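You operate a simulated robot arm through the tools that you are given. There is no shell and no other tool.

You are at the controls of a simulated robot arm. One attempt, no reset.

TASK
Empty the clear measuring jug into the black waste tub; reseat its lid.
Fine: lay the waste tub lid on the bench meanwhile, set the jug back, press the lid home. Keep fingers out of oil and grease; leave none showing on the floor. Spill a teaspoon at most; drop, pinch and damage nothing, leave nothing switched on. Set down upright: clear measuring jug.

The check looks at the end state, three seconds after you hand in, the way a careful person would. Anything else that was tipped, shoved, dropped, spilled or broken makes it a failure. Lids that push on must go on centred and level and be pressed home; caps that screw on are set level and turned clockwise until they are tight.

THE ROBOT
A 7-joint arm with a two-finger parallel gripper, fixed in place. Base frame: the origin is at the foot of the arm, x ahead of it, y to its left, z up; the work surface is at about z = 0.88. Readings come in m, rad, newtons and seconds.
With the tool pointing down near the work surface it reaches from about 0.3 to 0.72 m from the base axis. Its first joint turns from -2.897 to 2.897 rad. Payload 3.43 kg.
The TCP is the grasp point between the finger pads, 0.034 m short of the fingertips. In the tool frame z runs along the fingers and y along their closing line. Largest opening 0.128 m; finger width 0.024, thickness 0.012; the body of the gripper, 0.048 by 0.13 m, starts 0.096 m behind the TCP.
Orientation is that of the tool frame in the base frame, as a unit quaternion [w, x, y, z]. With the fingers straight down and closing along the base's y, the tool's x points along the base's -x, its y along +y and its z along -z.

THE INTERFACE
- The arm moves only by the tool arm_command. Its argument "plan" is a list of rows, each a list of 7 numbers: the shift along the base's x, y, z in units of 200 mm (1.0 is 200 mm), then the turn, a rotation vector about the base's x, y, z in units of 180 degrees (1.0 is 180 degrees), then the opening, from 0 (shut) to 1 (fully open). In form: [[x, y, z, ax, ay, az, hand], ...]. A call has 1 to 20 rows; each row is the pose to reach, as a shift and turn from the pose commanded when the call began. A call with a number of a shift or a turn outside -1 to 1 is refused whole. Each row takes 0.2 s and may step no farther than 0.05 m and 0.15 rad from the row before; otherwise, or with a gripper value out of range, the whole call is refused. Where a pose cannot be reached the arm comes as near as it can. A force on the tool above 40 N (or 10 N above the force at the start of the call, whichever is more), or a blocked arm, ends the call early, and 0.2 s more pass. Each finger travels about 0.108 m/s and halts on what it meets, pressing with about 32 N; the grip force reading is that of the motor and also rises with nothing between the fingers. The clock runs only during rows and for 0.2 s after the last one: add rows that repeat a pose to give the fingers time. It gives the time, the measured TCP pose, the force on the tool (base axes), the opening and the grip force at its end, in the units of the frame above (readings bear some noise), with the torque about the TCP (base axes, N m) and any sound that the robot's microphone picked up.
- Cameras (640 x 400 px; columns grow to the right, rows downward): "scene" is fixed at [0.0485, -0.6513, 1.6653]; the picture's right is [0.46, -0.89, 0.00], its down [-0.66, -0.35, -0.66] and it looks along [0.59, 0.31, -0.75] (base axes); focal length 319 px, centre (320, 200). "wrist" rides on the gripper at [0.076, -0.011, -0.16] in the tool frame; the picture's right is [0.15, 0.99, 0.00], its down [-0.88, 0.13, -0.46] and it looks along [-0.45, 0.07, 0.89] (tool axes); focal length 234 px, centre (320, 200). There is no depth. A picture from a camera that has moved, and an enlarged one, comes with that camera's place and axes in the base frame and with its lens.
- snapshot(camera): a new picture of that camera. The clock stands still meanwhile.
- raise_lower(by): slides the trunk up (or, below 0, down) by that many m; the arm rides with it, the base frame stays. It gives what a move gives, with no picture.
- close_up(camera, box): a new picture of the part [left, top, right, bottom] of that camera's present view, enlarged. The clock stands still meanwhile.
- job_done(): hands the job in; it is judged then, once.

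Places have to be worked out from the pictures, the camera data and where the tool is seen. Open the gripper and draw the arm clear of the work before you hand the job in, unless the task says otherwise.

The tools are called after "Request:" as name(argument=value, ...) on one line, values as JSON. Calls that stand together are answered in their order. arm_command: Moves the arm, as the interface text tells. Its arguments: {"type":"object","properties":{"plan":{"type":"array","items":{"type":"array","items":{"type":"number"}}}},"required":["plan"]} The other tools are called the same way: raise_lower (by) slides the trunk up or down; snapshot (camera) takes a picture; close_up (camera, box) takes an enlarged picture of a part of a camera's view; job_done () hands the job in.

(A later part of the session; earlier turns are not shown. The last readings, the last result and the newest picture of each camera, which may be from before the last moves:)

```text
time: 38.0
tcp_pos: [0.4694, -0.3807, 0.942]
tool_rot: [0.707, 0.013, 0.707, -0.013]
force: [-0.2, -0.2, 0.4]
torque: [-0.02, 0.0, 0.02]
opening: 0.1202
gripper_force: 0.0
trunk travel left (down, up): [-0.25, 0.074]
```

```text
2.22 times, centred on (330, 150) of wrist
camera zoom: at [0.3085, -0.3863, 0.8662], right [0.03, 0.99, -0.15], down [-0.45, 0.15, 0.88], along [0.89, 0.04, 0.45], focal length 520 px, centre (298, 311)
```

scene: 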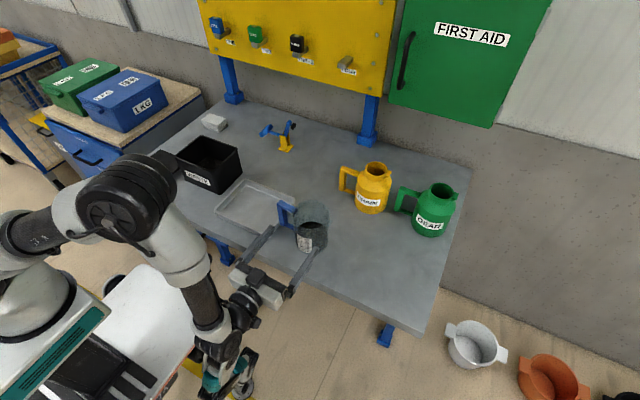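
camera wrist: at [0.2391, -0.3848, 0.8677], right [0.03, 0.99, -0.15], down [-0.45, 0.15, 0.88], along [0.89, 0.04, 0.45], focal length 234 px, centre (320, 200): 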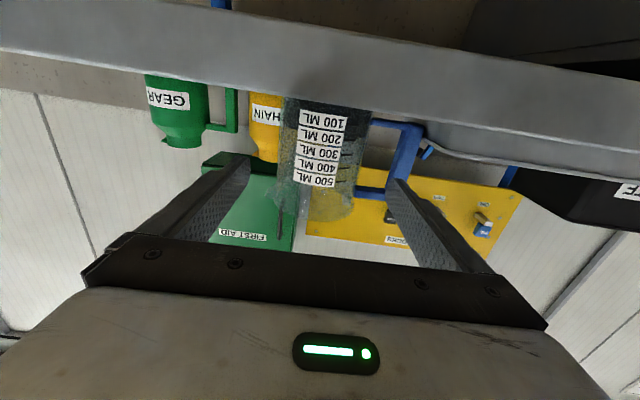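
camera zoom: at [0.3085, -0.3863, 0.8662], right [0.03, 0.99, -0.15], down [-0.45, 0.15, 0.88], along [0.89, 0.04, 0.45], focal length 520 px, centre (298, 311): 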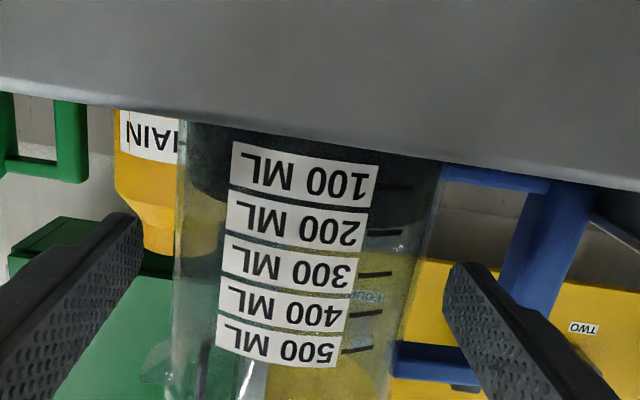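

The right finger is lined up with the loop gap, between the body and the bar. I'll advance the last 30 mm.

Request:
arm_command(plan=[[0.05, -0.001, 0, 0, 0, 0, 0.94], [0.1, -0.002, 0, 0, 0, 0, 0.94], [0.155, -0.003, 0, 0, 0, 0, 0.94], [0.155, -0.003, 0, 0, 0, 0, 0.94]])

Request:
close_up(camera="scene", box=[240, 180, 360, 290])

Request:
close_up(camera="wrist", box=[180, 60, 460, 240])

```text
time: 39.0
tcp_pos: [0.4992, -0.3816, 0.9413]
tool_rot: [0.707, 0.012, 0.707, -0.011]
force: [0.8, -0.1, -0.7]
torque: [0.0, -0.02, 0.02]
opening: 0.1204
gripper_force: 0.1
trunk travel left (down, up): [-0.25, 0.074]
```

```text
3.64 times, centred on (300, 235) of scene
camera zoom: at [0.0485, -0.6513, 1.6653], right [0.46, -0.89, 0.0], down [-0.66, -0.35, -0.66], along [0.59, 0.31, -0.75], focal length 1159 px, centre (393, 73)
```

zoom: 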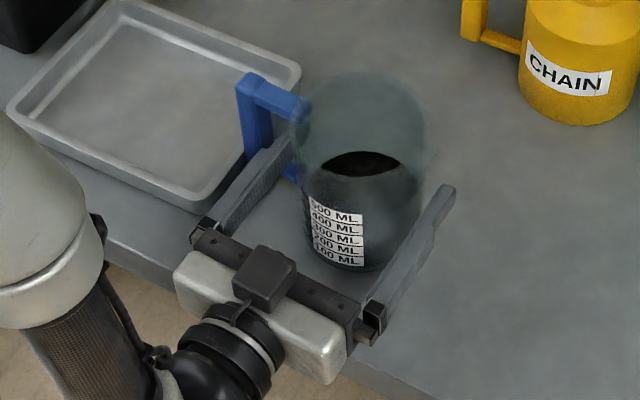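

```text
2.22 times, centred on (320, 150) of wrist
camera zoom: at [0.3395, -0.3865, 0.8655], right [0.03, 0.99, -0.15], down [-0.45, 0.15, 0.88], along [0.89, 0.04, 0.45], focal length 520 px, centre (320, 311)
```

zoom: 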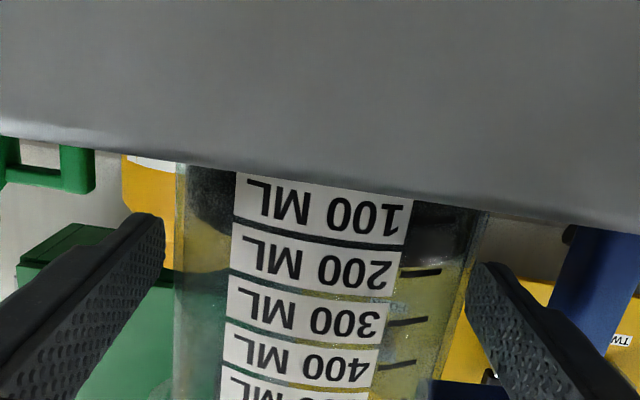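

The fingers straddle the jug evenly with no contact. I'll close slowly on the body.

Request:
arm_command(plan=[[0, 0, 0, 0, 0, 0, 0.88], [0, 0, 0, 0, 0, 0, 0.83], [0, 0, 0, 0, 0, 0, 0.79], [0, 0, 0, 0, 0, 0, 0.76], [0, 0, 0, 0, 0, 0, 0.73], [0, 0, 0, 0, 0, 0, 0.7], [0, 0, 0, 0, 0, 0, 0.65], [0, 0, 0, 0, 0, 0, 0.65]])

Request:
close_up(camera="scene", box=[240, 180, 360, 290])

Request:
close_up(camera="wrist", box=[180, 60, 460, 240])

```text
time: 40.8
tcp_pos: [0.4993, -0.3814, 0.9404]
tool_rot: [0.708, 0.012, 0.706, -0.013]
force: [0.6, -1.7, 0.4]
torque: [0.01, -0.01, -0.02]
opening: 0.1003
gripper_force: 32.2
trunk travel left (down, up): [-0.25, 0.074]
```

```text
3.64 times, centred on (300, 235) of scene
camera zoom: at [0.0485, -0.6513, 1.6653], right [0.46, -0.89, 0.0], down [-0.66, -0.35, -0.66], along [0.59, 0.31, -0.75], focal length 1159 px, centre (393, 73)
```

zoom: 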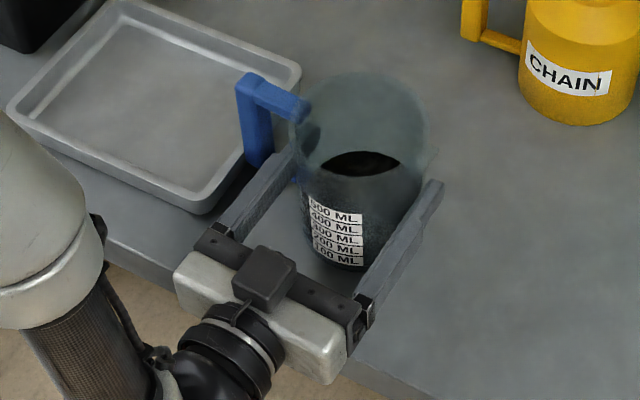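

```text
2.22 times, centred on (320, 150) of wrist
camera zoom: at [0.3393, -0.3867, 0.8656], right [0.03, 0.99, -0.15], down [-0.45, 0.15, 0.88], along [0.89, 0.04, 0.45], focal length 520 px, centre (320, 311)
```

zoom: 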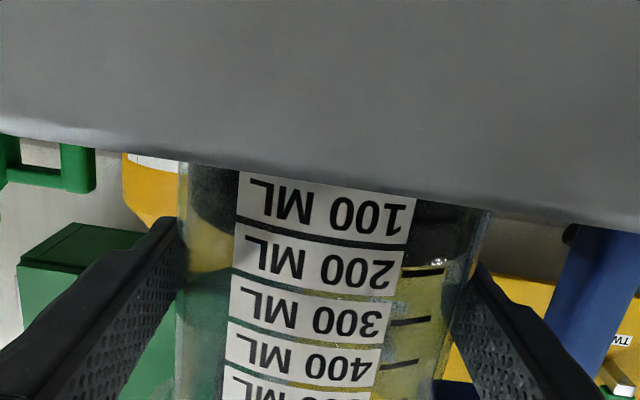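

The jug is held at 0.100 opening with a steady grip. I'll lift it straight up slowly, keeping clear of the tray rim.

Request:
arm_command(plan=[[0, 0, 0.015, 0, 0, 0, 0.65], [0, 0, 0.04, 0, 0, 0, 0.65], [0, 0, 0.08, 0, 0, 0, 0.65], [0, 0, 0.13, 0, 0, 0, 0.65], [0, 0, 0.18, 0, 0, 0, 0.65], [0, 0, 0.2, 0, 0, 0, 0.65], [0, 0, 0.2, 0, 0, 0, 0.65]])

Request:
snapshot(camera="scene")

Request:
snapshot(camera="wrist")

```text
time: 42.4
tcp_pos: [0.4991, -0.3817, 0.9809]
tool_rot: [0.707, 0.012, 0.707, -0.013]
force: [-0.2, 0.0, -3.4]
torque: [-0.03, 0.02, 0.01]
opening: 0.1002
gripper_force: 32.0
trunk travel left (down, up): [-0.25, 0.074]
```

```text
taken
```

scene: 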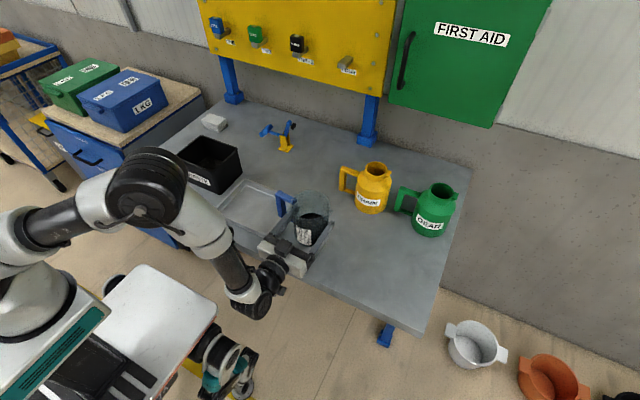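

```text
taken
camera wrist: at [0.3396, -0.3864, 0.9049], right [0.03, 0.99, -0.15], down [-0.45, 0.15, 0.88], along [0.89, 0.04, 0.45], focal length 234 px, centre (320, 200)
```

wrist: 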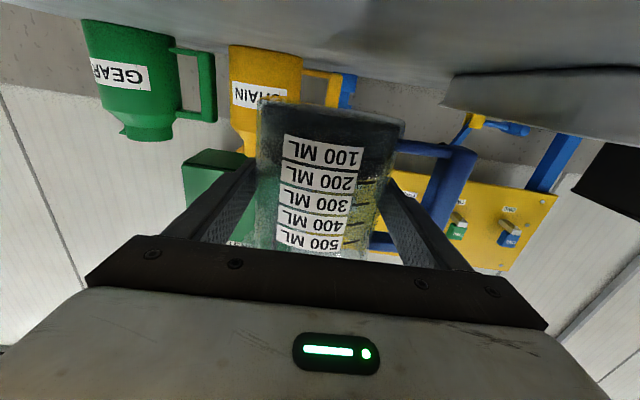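

The jug is off the bench, level, with a load of about 3.4 N. I'll raise it above tub height.

Request:
arm_command(plan=[[0, 0, 0.05, 0, 0, 0, 0.65], [0, 0, 0.15, 0, 0, 0, 0.65], [0, 0, 0.27, 0, 0, 0, 0.65], [0, 0, 0.4, 0, 0, 0, 0.65], [0, 0, 0.53, 0, 0, 0, 0.65], [0, 0, 0.64, 0, 0, 0, 0.65], [0, 0, 0.72, 0, 0, 0, 0.65], [0, 0, 0.76, 0, 0, 0, 0.65], [0, 0, 0.76, 0, 0, 0, 0.65]])

Request:
snapshot(camera="scene")

```text
time: 44.4
tcp_pos: [0.4985, -0.3812, 1.1324]
tool_rot: [0.707, 0.012, 0.707, -0.012]
force: [-0.1, -0.3, -3.3]
torque: [-0.02, 0.04, 0.0]
opening: 0.1005
gripper_force: 32.0
trunk travel left (down, up): [-0.25, 0.074]
```

```text
taken
```

scene: 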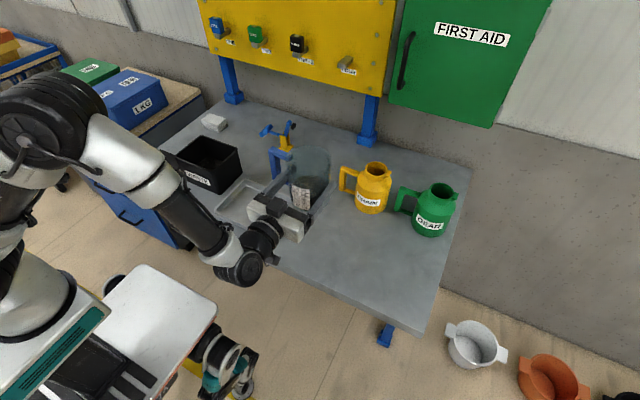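

The grip is steady at z 1.132. I'll carry the jug smoothly over to the tub in stages, straightening the small yaw on the way.

Request:
arm_command(plan=[[0.005, 0.04, 0, 0, 0, 0, 0.65], [0.016, 0.12, 0, 0, 0, 0.001, 0.65], [0.031, 0.24, 0, 0, 0, 0.003, 0.65], [0.05, 0.38, 0, 0, 0, 0.004, 0.65], [0.068, 0.52, 0, 0, 0, 0.006, 0.65], [0.086, 0.66, 0, 0, 0, 0.008, 0.65], [0.104, 0.8, 0, 0, 0, 0.009, 0.65], [0.117, 0.9, 0, 0, 0, 0.01, 0.65], [0.126, 0.97, 0, 0, 0, 0.011, 0.65], [0.13, 1.0, 0, 0, 0, 0.0115, 0.65]])

Request:
arm_command(plan=[[0.005, 0.04, 0, 0, 0, 0, 0.65], [0.016, 0.12, 0, 0, 0, 0, 0.65], [0.031, 0.24, 0, 0, 0, 0, 0.65], [0.05, 0.38, 0, 0, 0, 0, 0.65], [0.068, 0.52, 0, 0, 0, 0, 0.65], [0.086, 0.66, 0, 0, 0, 0, 0.65], [0.104, 0.8, 0, 0, 0, 0, 0.65], [0.117, 0.9, 0, 0, 0, 0, 0.65], [0.126, 0.97, 0, 0, 0, 0, 0.65], [0.13, 1.0, 0, 0, 0, 0, 0.65]])

Request:
snapshot(camera="scene")

```text
time: 46.6
tcp_pos: [0.5263, -0.1813, 1.1315]
tool_rot: [0.707, -0.001, 0.707, 0.0]
force: [-0.3, -1.0, -3.0]
torque: [-0.02, 0.05, -0.02]
opening: 0.1004
gripper_force: 32.0
trunk travel left (down, up): [-0.25, 0.074]
```

```text
time: 48.8
tcp_pos: [0.5431, -0.0551, 1.1457]
tool_rot: [0.704, -0.015, 0.71, 0.019]
force: [-0.1, 0.3, -4.2]
torque: [-0.04, -0.02, -0.04]
opening: 0.0999
gripper_force: 32.6
out of reach, approached as far as the arm can: row 6, 7, 8, 9, 10
trunk travel left (down, up): [-0.25, 0.074]
```

```text
taken
```

scene: 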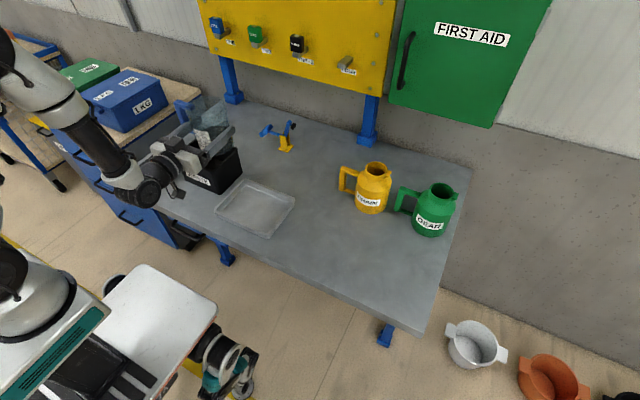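

The reading says straight-ahead pointing over the tub is out of reach, because the wrist is too close to the base. The jug is still level and secure. I'll back off 0.1 m toward -y, then approach with the tool yawed about 40°, which is nearly a pure base-joint rotation from the jug spot.

Request:
arm_command(plan=[[0, -0.06, 0, 0, 0, 0, 0.65], [0, -0.16, 0, 0, 0, 0, 0.65], [0, -0.28, 0, 0, 0, 0, 0.65], [0, -0.4, 0, 0, 0, 0, 0.65], [0, -0.47, 0, 0, 0, 0, 0.65], [0, -0.5, 0, 0, 0, 0, 0.65], [0, -0.5, 0, 0, 0, 0, 0.65]])

Request:
snapshot(camera="scene")

```text
time: 50.4
tcp_pos: [0.543, -0.157, 1.1449]
tool_rot: [0.707, 0.0, 0.707, 0.0]
force: [-0.5, -0.1, -3.6]
torque: [-0.04, -0.03, 0.0]
opening: 0.1003
gripper_force: 32.1
out of reach, approached as far as the arm can: row 1
trunk travel left (down, up): [-0.25, 0.074]
```

```text
taken
```

scene: 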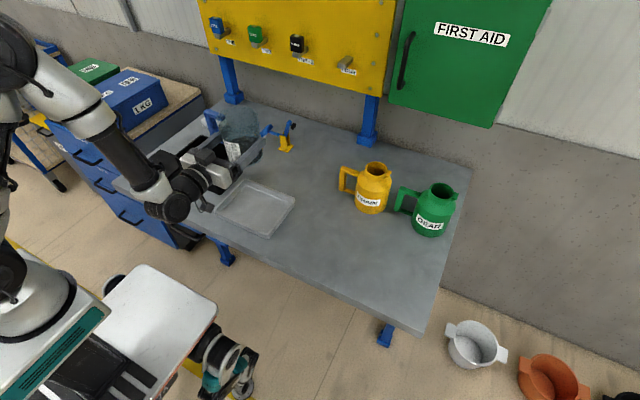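

The commanded pose was clipped and the orientation is exactly level again. Now I'll yaw the tool +40° in place, which swings the wrist out to a comfortable radius.

Request:
arm_command(plan=[[0, 0, 0, 0, 0, 0.015, 0.65], [0, 0, 0, 0, 0, 0.045, 0.65], [0, 0, 0, 0, 0, 0.08, 0.65], [0, 0, 0, 0, 0, 0.115, 0.65], [0, 0, 0, 0, 0, 0.15, 0.65], [0, 0, 0, 0, 0, 0.185, 0.65], [0, 0, 0, 0, 0, 0.21, 0.65], [0, 0, 0, 0, 0, 0.2222, 0.65], [0, 0, 0, 0, 0, 0.2222, 0.65]])

```text
time: 52.4
tcp_pos: [0.5408, -0.156, 1.1449]
tool_rot: [0.664, -0.242, 0.664, 0.242]
force: [0.7, 0.4, -2.9]
torque: [-0.06, 0.03, 0.02]
opening: 0.1002
gripper_force: 32.0
trunk travel left (down, up): [-0.25, 0.074]
```

Yaw is at 40° with no reach problem. I'll move the jug over to the start-of-pour spot above the tub, at high z first.

Request:
arm_command(plan=[[0, 0.04, 0, 0, 0, 0, 0.65], [-0.003, 0.12, 0, 0, 0, 0, 0.65], [-0.006, 0.24, 0, 0, 0, 0, 0.65], [-0.01, 0.38, 0, 0, 0, 0, 0.65], [-0.014, 0.52, 0, 0, 0, 0, 0.65], [-0.018, 0.64, 0, 0, 0, 0, 0.65], [-0.02, 0.73, 0, 0, 0, 0, 0.65], [-0.02, 0.78, 0, 0, 0, 0, 0.65], [-0.02, 0.8, 0, 0, 0, 0, 0.65]])

Request:
arm_command(plan=[[0, 0.04, 0, 0, 0, 0, 0.65], [-0.005, 0.12, 0, 0, 0, 0, 0.65], [-0.01, 0.22, 0, 0, 0, 0, 0.65], [-0.015, 0.32, 0, 0, 0, 0, 0.65], [-0.02, 0.41, 0, 0, 0, 0, 0.65], [-0.02, 0.47, 0, 0, 0, 0, 0.65], [-0.02, 0.49, 0, 0, 0, 0, 0.65], [-0.02, 0.49, 0, 0, 0, 0, 0.65]])

Request:
snapshot(camera="scene")

Request:
snapshot(camera="wrist")

```text
time: 54.4
tcp_pos: [0.5385, 0.0047, 1.1443]
tool_rot: [0.664, -0.243, 0.664, 0.243]
force: [-0.3, -0.3, -3.5]
torque: [-0.04, 0.01, -0.01]
opening: 0.1002
gripper_force: 32.0
trunk travel left (down, up): [-0.25, 0.074]
```

```text
time: 56.2
tcp_pos: [0.5338, 0.1016, 1.145]
tool_rot: [0.664, -0.242, 0.664, 0.243]
force: [0.0, -0.3, -3.7]
torque: [-0.08, 0.01, -0.01]
opening: 0.1
gripper_force: 32.2
trunk travel left (down, up): [-0.25, 0.074]
```

```text
taken
```

scene: 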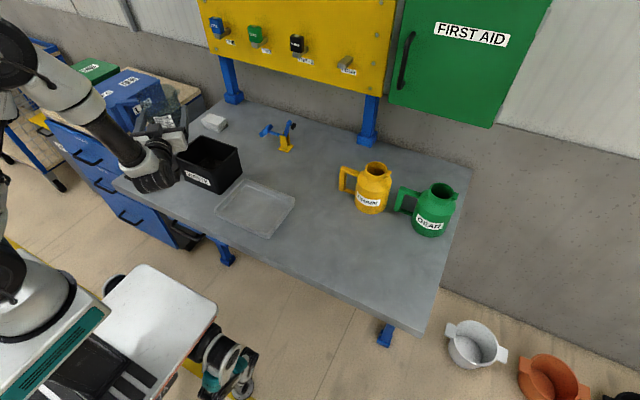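

```text
taken
camera wrist: at [0.4181, -0.01, 1.0699], right [-0.64, 0.76, -0.15], down [-0.43, -0.19, 0.88], along [0.64, 0.62, 0.45], focal length 234 px, centre (320, 200)
```

wrist: 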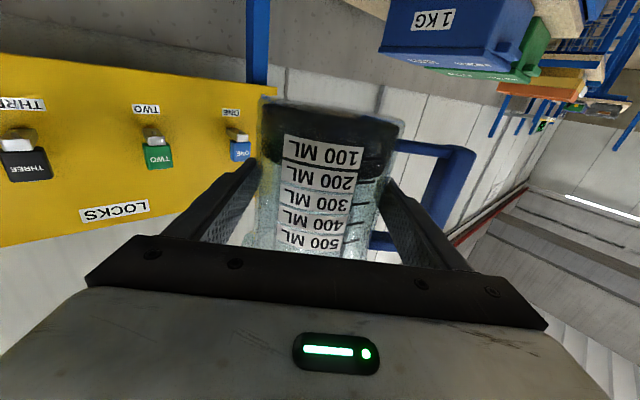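

The pose is reached and the jug is level. I'll zoom in to check the jug's position relative to the tub opening before tilting.

Request:
close_up(camera="scene", box=[110, 60, 270, 200])

```text
2.86 times, centred on (190, 130) of scene
camera zoom: at [0.0485, -0.6513, 1.6653], right [0.46, -0.89, 0.0], down [-0.66, -0.35, -0.66], along [0.59, 0.31, -0.75], focal length 910 px, centre (691, 400)
```

zoom: 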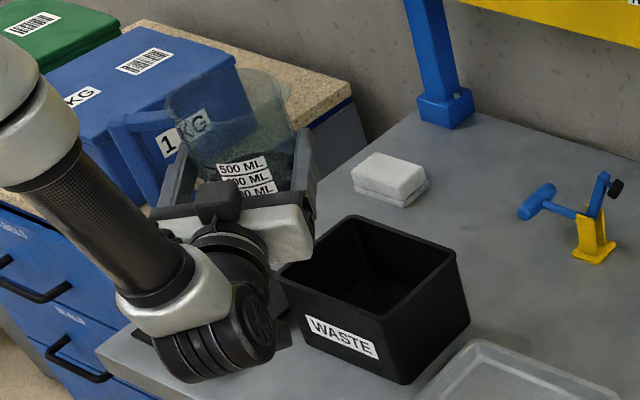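

The projection of the jug matches the expected spot. I'll lower to z≈1.09 while tilting to 45°, which is below the pour angle for this fill level.

Request:
arm_command(plan=[[0, 0, 0, 0.0128, 0.0107, 0, 0.65], [0, 0, -0.03, 0.0383, 0.0322, 0, 0.65], [0, 0, -0.08, 0.0681, 0.0572, 0, 0.65], [0, 0, -0.13, 0.0979, 0.0822, 0, 0.65], [0, 0, -0.18, 0.1277, 0.1072, 0, 0.65], [0, 0, -0.23, 0.1532, 0.1286, 0, 0.65], [0, 0, -0.26, 0.1745, 0.1465, 0, 0.65], [0, 0, -0.275, 0.1915, 0.1608, 0, 0.65], [0, 0, -0.275, 0.1915, 0.1608, 0, 0.65]])

Request:
close_up(camera="scene", box=[110, 60, 270, 200])

Request:
snapshot(camera="wrist")

```text
time: 58.2
tcp_pos: [0.5337, 0.1022, 1.0902]
tool_rot: [0.521, 0.032, 0.706, 0.479]
force: [0.7, 0.0, -4.1]
torque: [-0.08, -0.03, -0.02]
opening: 0.1
gripper_force: 32.2
trunk travel left (down, up): [-0.25, 0.074]
```

```text
2.86 times, centred on (190, 130) of scene
camera zoom: at [0.0485, -0.6513, 1.6653], right [0.46, -0.89, 0.0], down [-0.66, -0.35, -0.66], along [0.59, 0.31, -0.75], focal length 910 px, centre (691, 400)
```

zoom: 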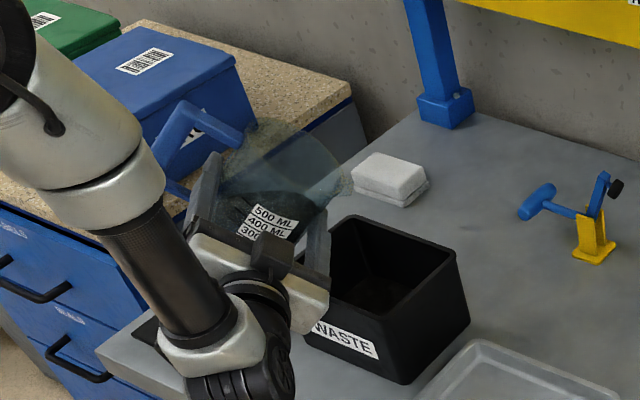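

```text
taken
camera wrist: at [0.3828, 0.0349, 1.0288], right [-0.52, 0.61, 0.6], down [-0.01, -0.7, 0.71], along [0.86, 0.36, 0.37], focal length 234 px, centre (320, 200)
```

wrist: 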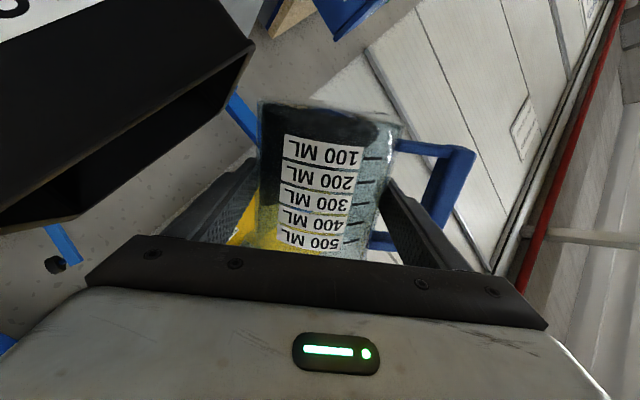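

The lip projects to about (0.597, 0.043), right over the opening. I'll tilt slowly to 70°, shifting so the lip stays near the tub centre, then pause and look.

Request:
arm_command(plan=[[-0.025, 0.0225, 0, 0.0213, 0.0179, 0, 0.65], [-0.0425, 0.0395, 0, 0.0426, 0.0357, 0, 0.65], [-0.037, 0.033, 0, 0.0638, 0.0536, 0, 0.65], [-0.031, 0.026, 0, 0.0809, 0.0679, 0, 0.65], [-0.024, 0.0175, 0, 0.0936, 0.0786, 0, 0.65], [-0.0195, 0.012, 0, 0.1064, 0.0893, 0, 0.65], [-0.0195, 0.012, 0, 0.1064, 0.0893, 0, 0.65]])

Request:
close_up(camera="scene", box=[130, 80, 270, 200])

```text
time: 59.8
tcp_pos: [0.531, 0.1047, 1.0899]
tool_rot: [0.405, 0.183, 0.683, 0.58]
force: [0.1, -0.3, -2.3]
torque: [-0.1, 0.0, 0.04]
opening: 0.1001
gripper_force: 32.2
trunk travel left (down, up): [-0.25, 0.074]
```

```text
3.33 times, centred on (200, 140) of scene
camera zoom: at [0.0485, -0.6513, 1.6653], right [0.46, -0.89, 0.0], down [-0.66, -0.35, -0.66], along [0.59, 0.31, -0.75], focal length 1062 px, centre (720, 400)
```

zoom: 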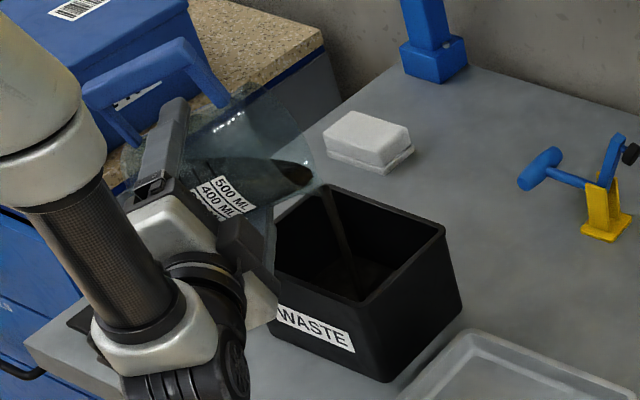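

Oil is streaming cleanly into the tub. I'll continue the tilt gently to 80°, keeping the lip over the centre.

Request:
arm_command(plan=[[0, 0, 0, 0, 0, 0, 0.65], [0, 0, 0, 0, 0, 0, 0.65], [0.004, -0.005, 0, 0.0085, 0.0071, 0, 0.65], [0.009, -0.0105, 0, 0.017, 0.0143, 0, 0.65], [0.014, -0.0165, 0, 0.0255, 0.0214, 0, 0.65], [0.0195, -0.023, 0, 0.034, 0.0286, 0, 0.65], [0.025, -0.0295, 0, 0.0426, 0.0357, 0, 0.65], [0.025, -0.0295, 0, 0.0426, 0.0357, 0, 0.65], [0.025, -0.0295, 0, 0.0426, 0.0357, 0, 0.65]])

Request:
close_up(camera="scene", box=[130, 80, 270, 200])

```text
time: 61.8
tcp_pos: [0.5353, 0.0981, 1.0902]
tool_rot: [0.354, 0.241, 0.664, 0.613]
force: [-0.3, 0.0, -2.8]
torque: [-0.08, -0.03, 0.05]
opening: 0.1004
gripper_force: 32.2
trunk travel left (down, up): [-0.25, 0.074]
```

```text
3.33 times, centred on (200, 140) of scene
camera zoom: at [0.0485, -0.6513, 1.6653], right [0.46, -0.89, 0.0], down [-0.66, -0.35, -0.66], along [0.59, 0.31, -0.75], focal length 1062 px, centre (720, 400)
```

zoom: 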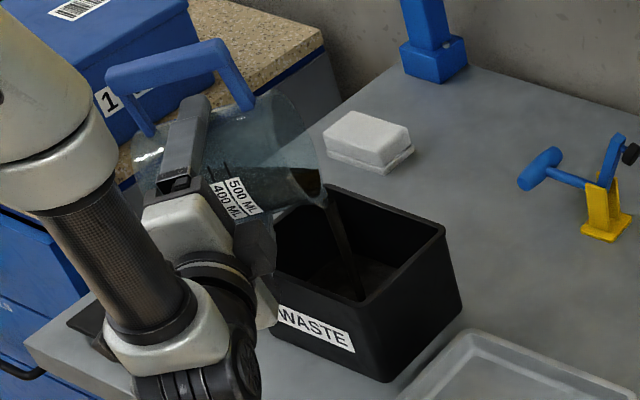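

The stream is steady and lands well inside. I'll keep increasing the tilt to 100° and hold.

Request:
arm_command(plan=[[0, 0, 0, 0, 0, 0, 0.65], [0.006, -0.007, 0, 0.0085, 0.0071, 0, 0.65], [0.0115, -0.014, 0, 0.017, 0.0143, 0, 0.65], [0.018, -0.0215, 0, 0.0255, 0.0214, 0, 0.65], [0.0245, -0.0295, 0, 0.034, 0.0286, 0, 0.65], [0.0315, -0.0375, 0, 0.0426, 0.0357, 0, 0.65], [0.0405, -0.048, 0, 0.0532, 0.0447, 0, 0.65], [0.0495, -0.059, 0, 0.0638, 0.0536, 0, 0.65], [0.0595, -0.071, 0, 0.0745, 0.0625, 0, 0.65], [0.069, -0.0825, 0, 0.0851, 0.0714, 0, 0.65], [0.069, -0.0825, 0, 0.0851, 0.0714, 0, 0.65], [0.069, -0.0825, 0, 0.0851, 0.0714, 0, 0.65], [0.069, -0.0825, 0, 0.0851, 0.0714, 0, 0.65]])

Request:
close_up(camera="scene", box=[130, 80, 270, 200])

```text
time: 64.6
tcp_pos: [0.5489, 0.0828, 1.0895]
tool_rot: [0.243, 0.353, 0.612, 0.665]
force: [0.1, 0.6, -2.1]
torque: [-0.02, 0.02, 0.0]
opening: 0.1
gripper_force: 32.1
trunk travel left (down, up): [-0.25, 0.074]
```

```text
3.33 times, centred on (200, 140) of scene
camera zoom: at [0.0485, -0.6513, 1.6653], right [0.46, -0.89, 0.0], down [-0.66, -0.35, -0.66], along [0.59, 0.31, -0.75], focal length 1062 px, centre (720, 400)
```

zoom: 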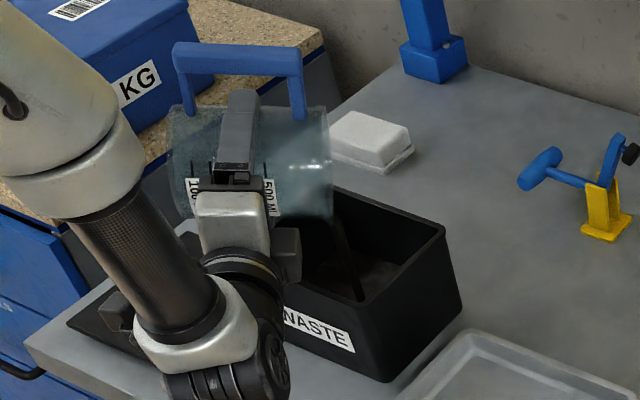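

The jug is nearly drained, with only a thin stream left. I'll tilt on to 135° while bringing the lip back to centre, then hold to drain.

Request:
arm_command(plan=[[0.0205, -0.024, 0, 0.0213, 0.0179, 0, 0.65], [0.0425, -0.05, 0, 0.0426, 0.0357, 0, 0.65], [0.065, -0.077, 0, 0.0638, 0.0536, 0, 0.65], [0.088, -0.1045, 0, 0.0851, 0.0714, 0, 0.65], [0.112, -0.1335, 0, 0.1064, 0.0893, 0, 0.65], [0.136, -0.1615, 0, 0.1277, 0.1072, 0, 0.65], [0.16, -0.1905, 0, 0.1489, 0.125, 0, 0.65], [0.16, -0.1905, 0, 0.1489, 0.125, 0, 0.65], [0.16, -0.1905, 0, 0.1489, 0.125, 0, 0.65], [0.16, -0.1905, 0, 0.1489, 0.125, 0, 0.65], [0.16, -0.1905, 0, 0.1489, 0.125, 0, 0.65], [0.16, -0.1905, 0, 0.1489, 0.125, 0, 0.65], [0.16, -0.1905, 0, 0.1489, 0.125, 0, 0.65], [0.16, -0.1905, 0, 0.1489, 0.125, 0, 0.65], [0.16, -0.1905, 0, 0.1489, 0.125, 0, 0.65], [0.16, -0.1905, 0, 0.1489, 0.125, 0, 0.65]])

Request:
close_up(camera="scene", box=[130, 80, 270, 200])

Request:
snapshot(camera="wrist")

```text
time: 68.0
tcp_pos: [0.5803, 0.0436, 1.0892]
tool_rot: [0.031, 0.521, 0.478, 0.707]
force: [-0.1, -0.4, -0.9]
torque: [-0.04, -0.01, 0.02]
opening: 0.0999
gripper_force: 32.4
trunk travel left (down, up): [-0.25, 0.074]
```

```text
3.33 times, centred on (200, 140) of scene
camera zoom: at [0.0485, -0.6513, 1.6653], right [0.46, -0.89, 0.0], down [-0.66, -0.35, -0.66], along [0.59, 0.31, -0.75], focal length 1062 px, centre (720, 400)
```

zoom: 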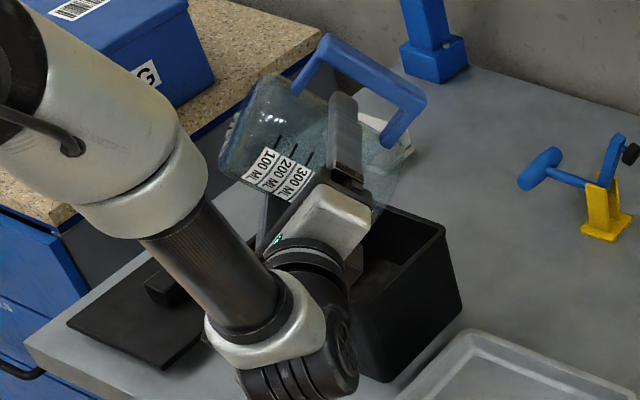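

```text
taken
camera wrist: at [0.419, -0.0115, 1.1362], right [0.38, -0.46, 0.8], down [0.11, -0.84, -0.53], along [0.92, 0.29, -0.27], focal length 234 px, centre (320, 200)
```

wrist: 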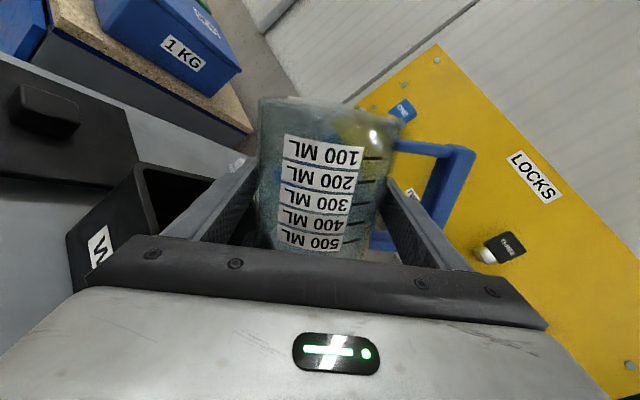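

The load dropped from about 3.5 N to 1 N and the jug looks empty. I'll hold a couple more seconds to shed any last drips and zoom in on the lip.

Request:
arm_command(plan=[[0, 0, 0, 0, 0, 0, 0.65], [0, 0, 0, 0, 0, 0, 0.65], [0, 0, 0, 0, 0, 0, 0.65], [0, 0, 0, 0, 0, 0, 0.65], [0, 0, 0, 0, 0, 0, 0.65], [0, 0, 0, 0, 0, 0, 0.65], [0, 0, 0, 0, 0, 0, 0.65], [0, 0, 0, 0, 0, 0, 0.65], [0, 0, 0, 0, 0, 0, 0.65], [0, 0, 0, 0, 0, 0, 0.65], [0, 0, 0, 0, 0, 0, 0.65], [0, 0, 0, 0, 0, 0, 0.65]])

Request:
close_up(camera="scene", box=[180, 90, 260, 150])

Request:
close_up(camera="wrist", box=[240, 80, 420, 260])

```text
time: 70.6
tcp_pos: [0.5806, 0.0431, 1.0907]
tool_rot: [0.031, 0.521, 0.477, 0.707]
force: [-0.5, -0.1, -1.9]
torque: [-0.03, -0.02, 0.02]
opening: 0.0998
gripper_force: 32.3
trunk travel left (down, up): [-0.25, 0.074]
```

```text
6.67 times, centred on (220, 120) of scene
camera zoom: at [0.0485, -0.6513, 1.6653], right [0.46, -0.89, 0.0], down [-0.66, -0.35, -0.66], along [0.59, 0.31, -0.75], focal length 2124 px, centre (987, 733)
```

zoom: 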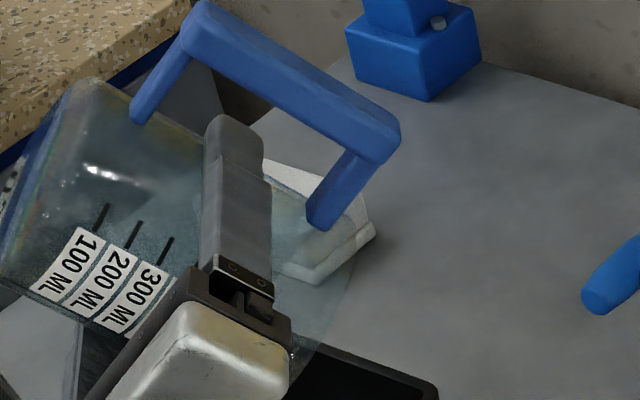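

```text
2.22 times, centred on (330, 170) of wrist
camera zoom: at [0.419, -0.0115, 1.1362], right [0.38, -0.46, 0.8], down [0.11, -0.84, -0.53], along [0.92, 0.29, -0.27], focal length 520 px, centre (298, 267)
```

zoom: 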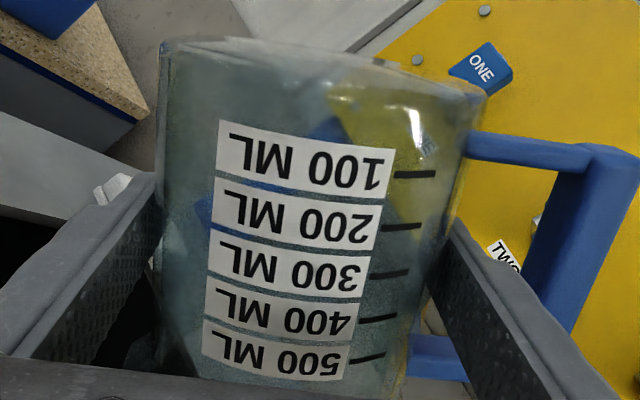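

The jug is empty and nothing is dripping outside the tub. I'll roll it back upright along the reverse path, keeping the lip over the tub until it is well up.

Request:
arm_command(plan=[[-0.0385, 0.046, 0, -0.034, -0.0286, 0, 0.65], [-0.0765, 0.0915, 0, -0.0681, -0.0572, 0, 0.65], [-0.113, 0.135, 0, -0.1021, -0.0857, 0, 0.65], [-0.148, 0.1765, 0, -0.1362, -0.1143, 0, 0.65], [-0.1795, 0.214, 0, -0.1702, -0.1429, 0, 0.65], [-0.2075, 0.247, 0, -0.2043, -0.1715, 0, 0.65], [-0.232, 0.2765, 0, -0.2383, -0.2, 0, 0.65], [-0.2515, 0.3, 0, -0.2724, -0.2286, 0, 0.65], [-0.267, 0.318, 0, -0.3064, -0.2572, 0, 0.65], [-0.277, 0.33, 0, -0.3404, -0.2858, 0, 0.65], [-0.277, 0.33, 0.05, -0.3745, -0.3144, 0, 0.65], [-0.277, 0.33, 0.1, -0.4085, -0.3429, 0, 0.65], [-0.277, 0.33, 0.15, -0.4426, -0.3715, 0, 0.65], [-0.277, 0.33, 0.2, -0.4766, -0.4001, 0, 0.65], [-0.277, 0.33, 0.25, -0.5107, -0.4287, 0, 0.65], [-0.277, 0.33, 0.275, -0.5447, -0.4572, 0, 0.65], [-0.277, 0.33, 0.275, -0.5745, -0.4823, 0, 0.65], [-0.277, 0.33, 0.275, -0.5745, -0.4823, 0, 0.65]])

Request:
snapshot(camera="scene")

Request:
close_up(camera="scene", box=[110, 60, 270, 200])

```text
time: 74.4
tcp_pos: [0.5264, 0.1089, 1.1443]
tool_rot: [0.664, -0.243, 0.664, 0.241]
force: [0.2, 0.2, -2.0]
torque: [-0.04, -0.03, 0.0]
opening: 0.0998
gripper_force: 31.6
trunk travel left (down, up): [-0.25, 0.074]
```

```text
taken
```

scene: 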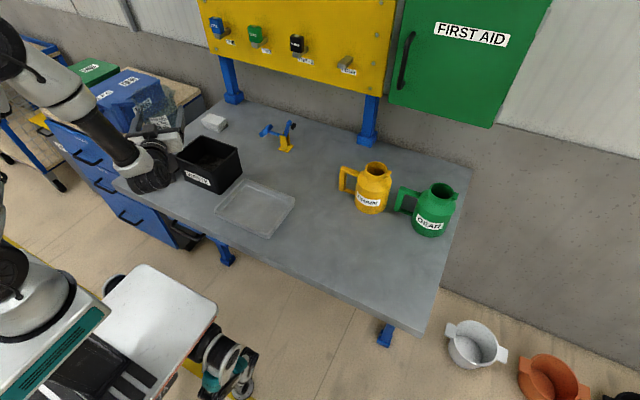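

```text
2.86 times, centred on (190, 130) of scene
camera zoom: at [0.0485, -0.6513, 1.6653], right [0.46, -0.89, 0.0], down [-0.66, -0.35, -0.66], along [0.59, 0.31, -0.75], focal length 910 px, centre (691, 400)
```

zoom: 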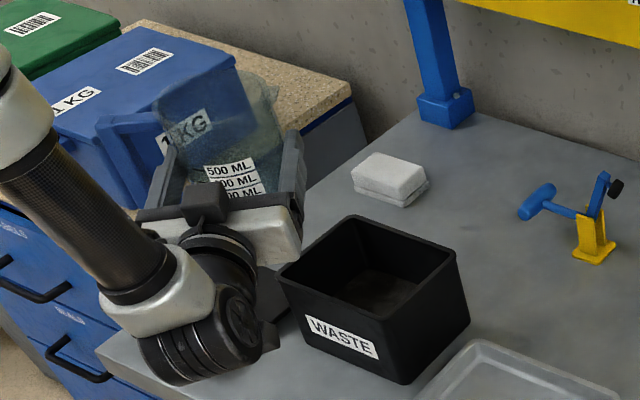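

The jug is upright and the tub surroundings look clean. I'll carry it back the same way, yaw restored en route, toward its original spot.

Request:
arm_command(plan=[[0, -0.05, 0, 0, 0, 0, 0.65], [0.005, -0.17, 0, 0, 0, 0, 0.65], [0.01, -0.33, 0, 0, 0, 0, 0.65], [0.015, -0.5, 0, 0, 0, 0, 0.65], [0.02, -0.67, 0, 0, 0, 0, 0.65], [0.025, -0.83, 0, 0, 0, 0, 0.65], [0.03, -0.95, 0, 0, 0, 0, 0.65], [0.03, -1.0, 0, 0, 0, 0, 0.65]])

Request:
arm_command(plan=[[0, -0.05, 0, 0, 0, -0.007, 0.65], [-0.01, -0.17, 0, 0, 0, -0.02, 0.65], [-0.025, -0.33, 0, 0, 0, -0.04, 0.65], [-0.04, -0.5, 0, 0, 0, -0.06, 0.65], [-0.06, -0.67, 0, 0, 0, -0.08, 0.65], [-0.08, -0.83, 0, 0, 0, -0.1, 0.65], [-0.09, -0.95, 0, 0, 0, -0.112, 0.65], [-0.09, -1.0, 0, 0, 0, -0.117, 0.65]])

```text
time: 76.2
tcp_pos: [0.532, -0.09, 1.1443]
tool_rot: [0.664, -0.241, 0.664, 0.243]
force: [-1.1, 0.3, -1.6]
torque: [-0.02, 0.01, 0.01]
opening: 0.0998
gripper_force: 32.3
trunk travel left (down, up): [-0.25, 0.074]
```

```text
time: 78.0
tcp_pos: [0.5135, -0.2911, 1.1435]
tool_rot: [0.697, -0.117, 0.698, 0.117]
force: [0.7, 0.5, -1.4]
torque: [0.01, -0.01, 0.0]
opening: 0.0999
gripper_force: 32.1
trunk travel left (down, up): [-0.25, 0.074]
```

The jug is at (0.514, -0.291) with 19° of yaw left. I'll finish the yaw and arrive above the original jug spot, about 4 mm further from the tray for clearance.

Request:
arm_command(plan=[[-0.005, -0.04, 0, 0, 0, -0.01, 0.65], [-0.018, -0.13, 0, 0, 0, -0.035, 0.65], [-0.035, -0.24, 0, 0, 0, -0.06, 0.65], [-0.053, -0.35, 0, 0, 0, -0.085, 0.65], [-0.066, -0.43, 0, 0, 0, -0.107, 0.65], [-0.071, -0.47, 0, 0, 0, -0.117, 0.65], [-0.071, -0.47, 0, 0, 0, -0.117, 0.65]])

Request:
snapshot(camera="wrist")

Request:
snapshot(camera="scene")

```text
time: 79.6
tcp_pos: [0.499, -0.3859, 1.1424]
tool_rot: [0.707, 0.012, 0.707, -0.012]
force: [-0.2, -0.6, -2.3]
torque: [0.0, 0.04, -0.02]
opening: 0.0999
gripper_force: 32.0
trunk travel left (down, up): [-0.25, 0.074]
```

```text
taken
camera wrist: at [0.339, -0.3898, 1.0684], right [0.04, 0.99, -0.15], down [-0.45, 0.15, 0.88], along [0.89, 0.03, 0.45], focal length 234 px, centre (320, 200)
```

wrist: 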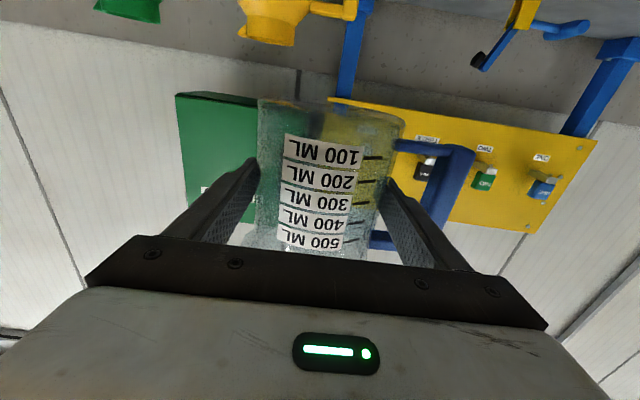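

```text
taken
```

scene: 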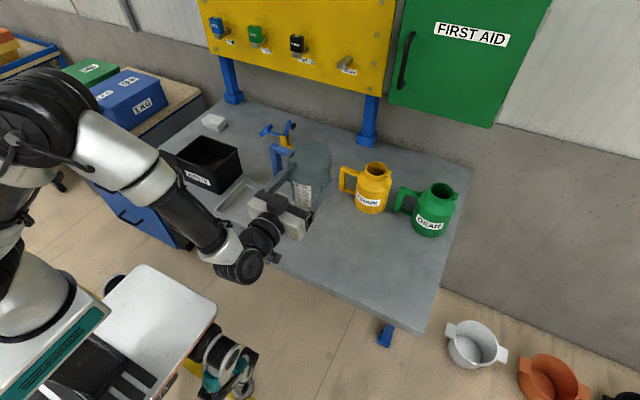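

The jug sits in the grip exactly as when it was first lifted. I'll lower it to about 2 cm above the bench.

Request:
arm_command(plan=[[0, 0, -0.06, 0, 0, 0, 0.65], [0, 0, -0.18, 0, 0, 0, 0.65], [0, 0, -0.33, 0, 0, 0, 0.65], [0, 0, -0.48, 0, 0, 0, 0.65], [0, 0, -0.63, 0, 0, 0, 0.65], [0, 0, -0.76, 0, 0, 0, 0.65], [0, 0, -0.85, 0, 0, 0, 0.65], [0, 0, -0.9, 0, 0, 0, 0.65], [0, 0, -0.9, 0, 0, 0, 0.65]])

Request:
close_up(camera="scene", box=[240, 180, 360, 290])

Request:
snapshot(camera="wrist")

```text
time: 81.6
tcp_pos: [0.4987, -0.3834, 0.9644]
tool_rot: [0.707, 0.012, 0.707, -0.012]
force: [-0.2, -0.9, -1.6]
torque: [-0.02, 0.02, 0.0]
opening: 0.0998
gripper_force: 31.9
trunk travel left (down, up): [-0.25, 0.074]
```

```text
3.64 times, centred on (300, 235) of scene
camera zoom: at [0.0485, -0.6513, 1.6653], right [0.46, -0.89, 0.0], down [-0.66, -0.35, -0.66], along [0.59, 0.31, -0.75], focal length 1159 px, centre (393, 73)
```

zoom: 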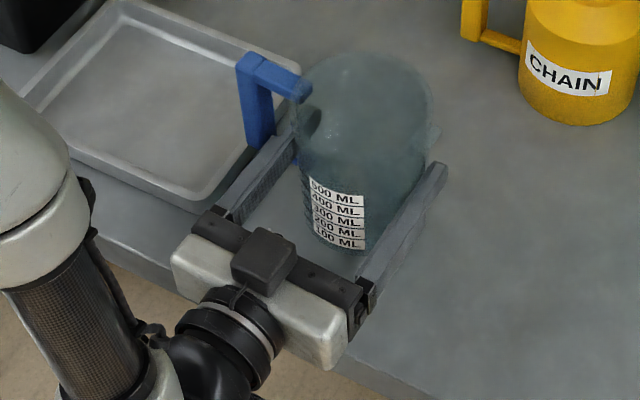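

```text
taken
camera wrist: at [0.3394, -0.3884, 0.8888], right [0.04, 0.99, -0.15], down [-0.45, 0.15, 0.88], along [0.89, 0.04, 0.45], focal length 234 px, centre (320, 200)
```

wrist: 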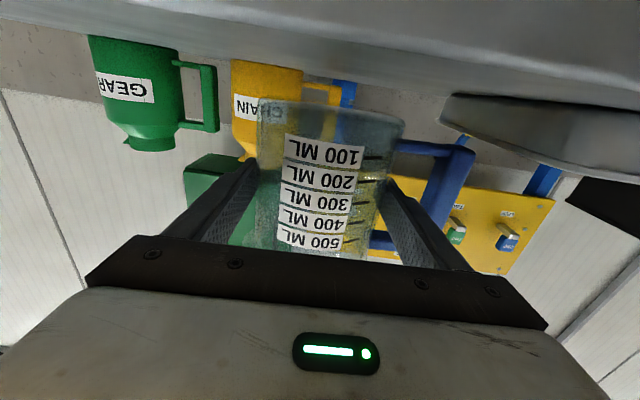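

Still well aligned. I'll shift 3 mm further from the tray and lower slowly toward contact at about z 0.941.

Request:
arm_command(plan=[[0, -0.015, -0.03, 0, 0, 0, 0.65], [0, -0.015, -0.06, 0, 0, 0, 0.65], [0, -0.015, -0.085, 0, 0, 0, 0.65], [0, -0.015, -0.1, 0, 0, 0, 0.65], [0, -0.015, -0.1, 0, 0, 0, 0.65]])

Request:
arm_command(plan=[[0, 0, -0.005, 0, 0, 0, 0.65], [0, 0, -0.01, 0, 0, 0, 0.65], [0, 0, -0.01, 0, 0, 0, 0.65]])

Request:
close_up(camera="scene", box=[240, 180, 360, 290])

```text
time: 82.8
tcp_pos: [0.5003, -0.3868, 0.9438]
tool_rot: [0.707, 0.012, 0.707, -0.013]
force: [-0.2, 0.7, -0.5]
torque: [-0.01, 0.0, -0.02]
opening: 0.0999
gripper_force: 32.5
trunk travel left (down, up): [-0.25, 0.074]
```

```text
time: 83.6
tcp_pos: [0.4986, -0.3877, 0.9425]
tool_rot: [0.707, 0.012, 0.707, -0.013]
force: [0.5, 0.2, -1.6]
torque: [0.02, 0.01, -0.02]
opening: 0.0998
gripper_force: 31.9
trunk travel left (down, up): [-0.25, 0.074]
```

```text
3.64 times, centred on (300, 235) of scene
camera zoom: at [0.0485, -0.6513, 1.6653], right [0.46, -0.89, 0.0], down [-0.66, -0.35, -0.66], along [0.59, 0.31, -0.75], focal length 1159 px, centre (393, 73)
```

zoom: 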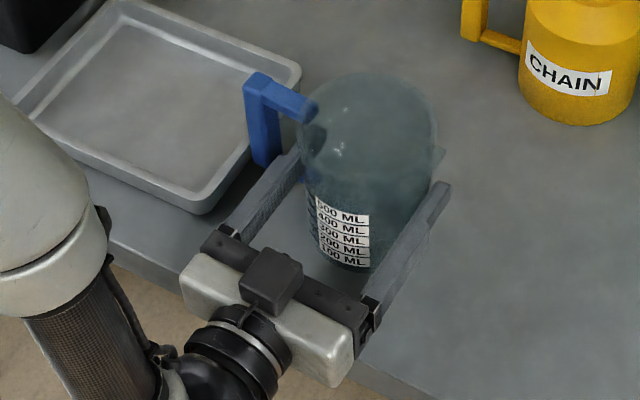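

The handle is clear of the tray rim. I'll lower in 1 mm steps until the bench takes the weight.

Request:
arm_command(plan=[[0, 0, -0.005, 0, 0, 0, 0.65], [0, 0, -0.005, 0, 0, 0, 0.65]])

Request:
arm_command(plan=[[0, 0, -0.005, 0, 0, 0, 0.65], [0, 0, -0.005, 0, 0, 0, 0.65]])

```text
time: 84.2
tcp_pos: [0.5001, -0.3876, 0.9421]
tool_rot: [0.707, 0.013, 0.707, -0.013]
force: [-0.1, -0.4, 0.1]
torque: [0.0, 0.07, 0.0]
opening: 0.0996
gripper_force: 32.2
trunk travel left (down, up): [-0.25, 0.074]
```

```text
time: 84.8
tcp_pos: [0.4995, -0.3874, 0.9407]
tool_rot: [0.708, 0.012, 0.706, -0.013]
force: [0.3, 1.9, 7.0]
torque: [0.21, 0.28, -0.03]
opening: 0.0999
gripper_force: 32.0
trunk travel left (down, up): [-0.25, 0.074]
```

The bench now carries the jug, with a 7 N reaction. I'll open the fingers slowly to the loop-safe width.

Request:
arm_command(plan=[[0, 0, 0.002, 0, 0, 0, 0.76], [0, 0, 0.002, 0, 0, 0, 0.8], [0, 0, 0.002, 0, 0, 0, 0.84], [0, 0, 0.002, 0, 0, 0, 0.88], [0, 0, 0.002, 0, 0, 0, 0.92], [0, 0, 0.002, 0, 0, 0, 0.92], [0, 0, 0.002, 0, 0, 0, 0.92]])

Request:
close_up(camera="scene", box=[240, 180, 360, 290])

Request:
close_up(camera="wrist", box=[180, 60, 460, 240])

```text
time: 86.4
tcp_pos: [0.4986, -0.3878, 0.9406]
tool_rot: [0.707, 0.013, 0.707, -0.013]
force: [-0.4, -0.5, 0.0]
torque: [-0.03, -0.05, -0.01]
opening: 0.1181
gripper_force: 0.0
trunk travel left (down, up): [-0.25, 0.074]
```

```text
3.64 times, centred on (300, 235) of scene
camera zoom: at [0.0485, -0.6513, 1.6653], right [0.46, -0.89, 0.0], down [-0.66, -0.35, -0.66], along [0.59, 0.31, -0.75], focal length 1159 px, centre (393, 73)
```

zoom: 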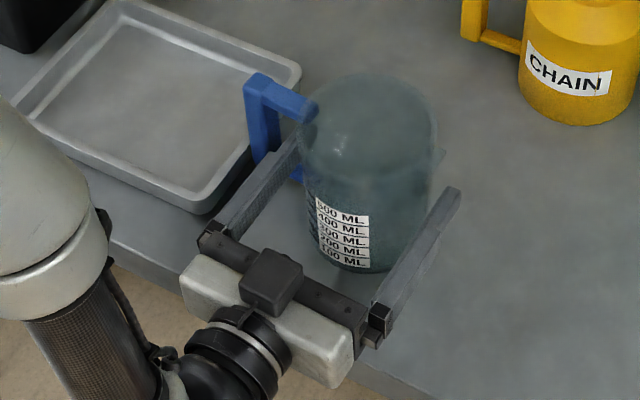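

```text
2.22 times, centred on (320, 150) of wrist
camera zoom: at [0.3393, -0.3922, 0.8656], right [0.03, 0.99, -0.15], down [-0.45, 0.15, 0.88], along [0.89, 0.04, 0.45], focal length 520 px, centre (320, 311)
```

zoom: 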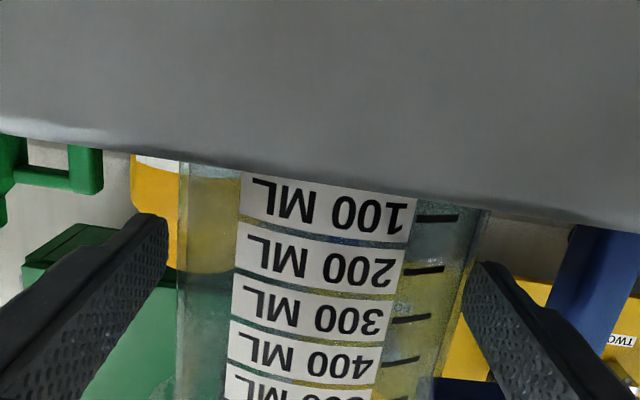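

The jug is free and standing upright. I'll back straight out of the loop along -x.

Request:
arm_command(plan=[[-0.05, 0.001, 0, 0, 0, 0, 0.92], [-0.15, 0.003, 0, 0, 0, 0, 0.92], [-0.28, 0.005, 0, 0, 0, 0, 0.92], [-0.42, 0.008, 0, 0, 0, 0, 0.92], [-0.54, 0.01, 0, 0, 0, 0, 0.92], [-0.58, 0.01, 0, 0, 0, 0, 0.92]])

Request:
close_up(camera="scene", box=[240, 180, 360, 290])

Request:
snapshot(camera="wrist")

```text
time: 87.8
tcp_pos: [0.3834, -0.385, 0.9414]
tool_rot: [0.707, 0.012, 0.707, -0.012]
force: [-0.5, 0.1, 0.3]
torque: [-0.01, -0.03, -0.01]
opening: 0.1178
gripper_force: 0.0
trunk travel left (down, up): [-0.25, 0.074]
```

```text
3.64 times, centred on (300, 235) of scene
camera zoom: at [0.0485, -0.6513, 1.6653], right [0.46, -0.89, 0.0], down [-0.66, -0.35, -0.66], along [0.59, 0.31, -0.75], focal length 1159 px, centre (393, 73)
```

zoom: 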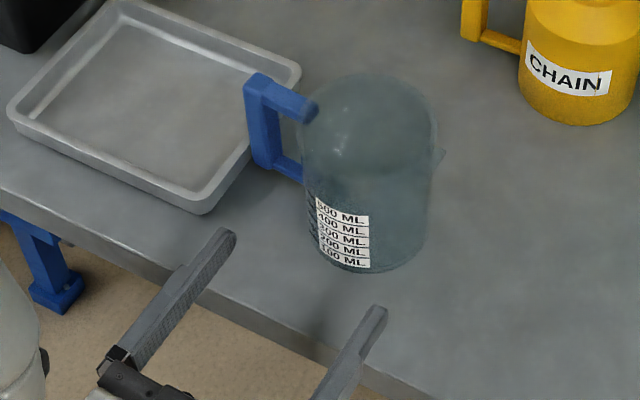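

```text
taken
camera wrist: at [0.2229, -0.3904, 0.8667], right [0.03, 0.99, -0.15], down [-0.45, 0.15, 0.88], along [0.89, 0.04, 0.45], focal length 234 px, centre (320, 200)
```

wrist: 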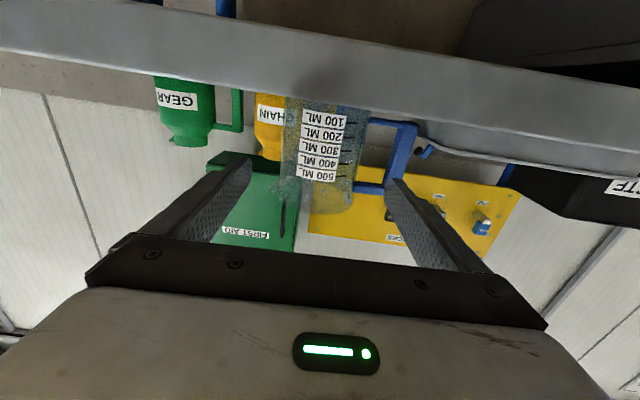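

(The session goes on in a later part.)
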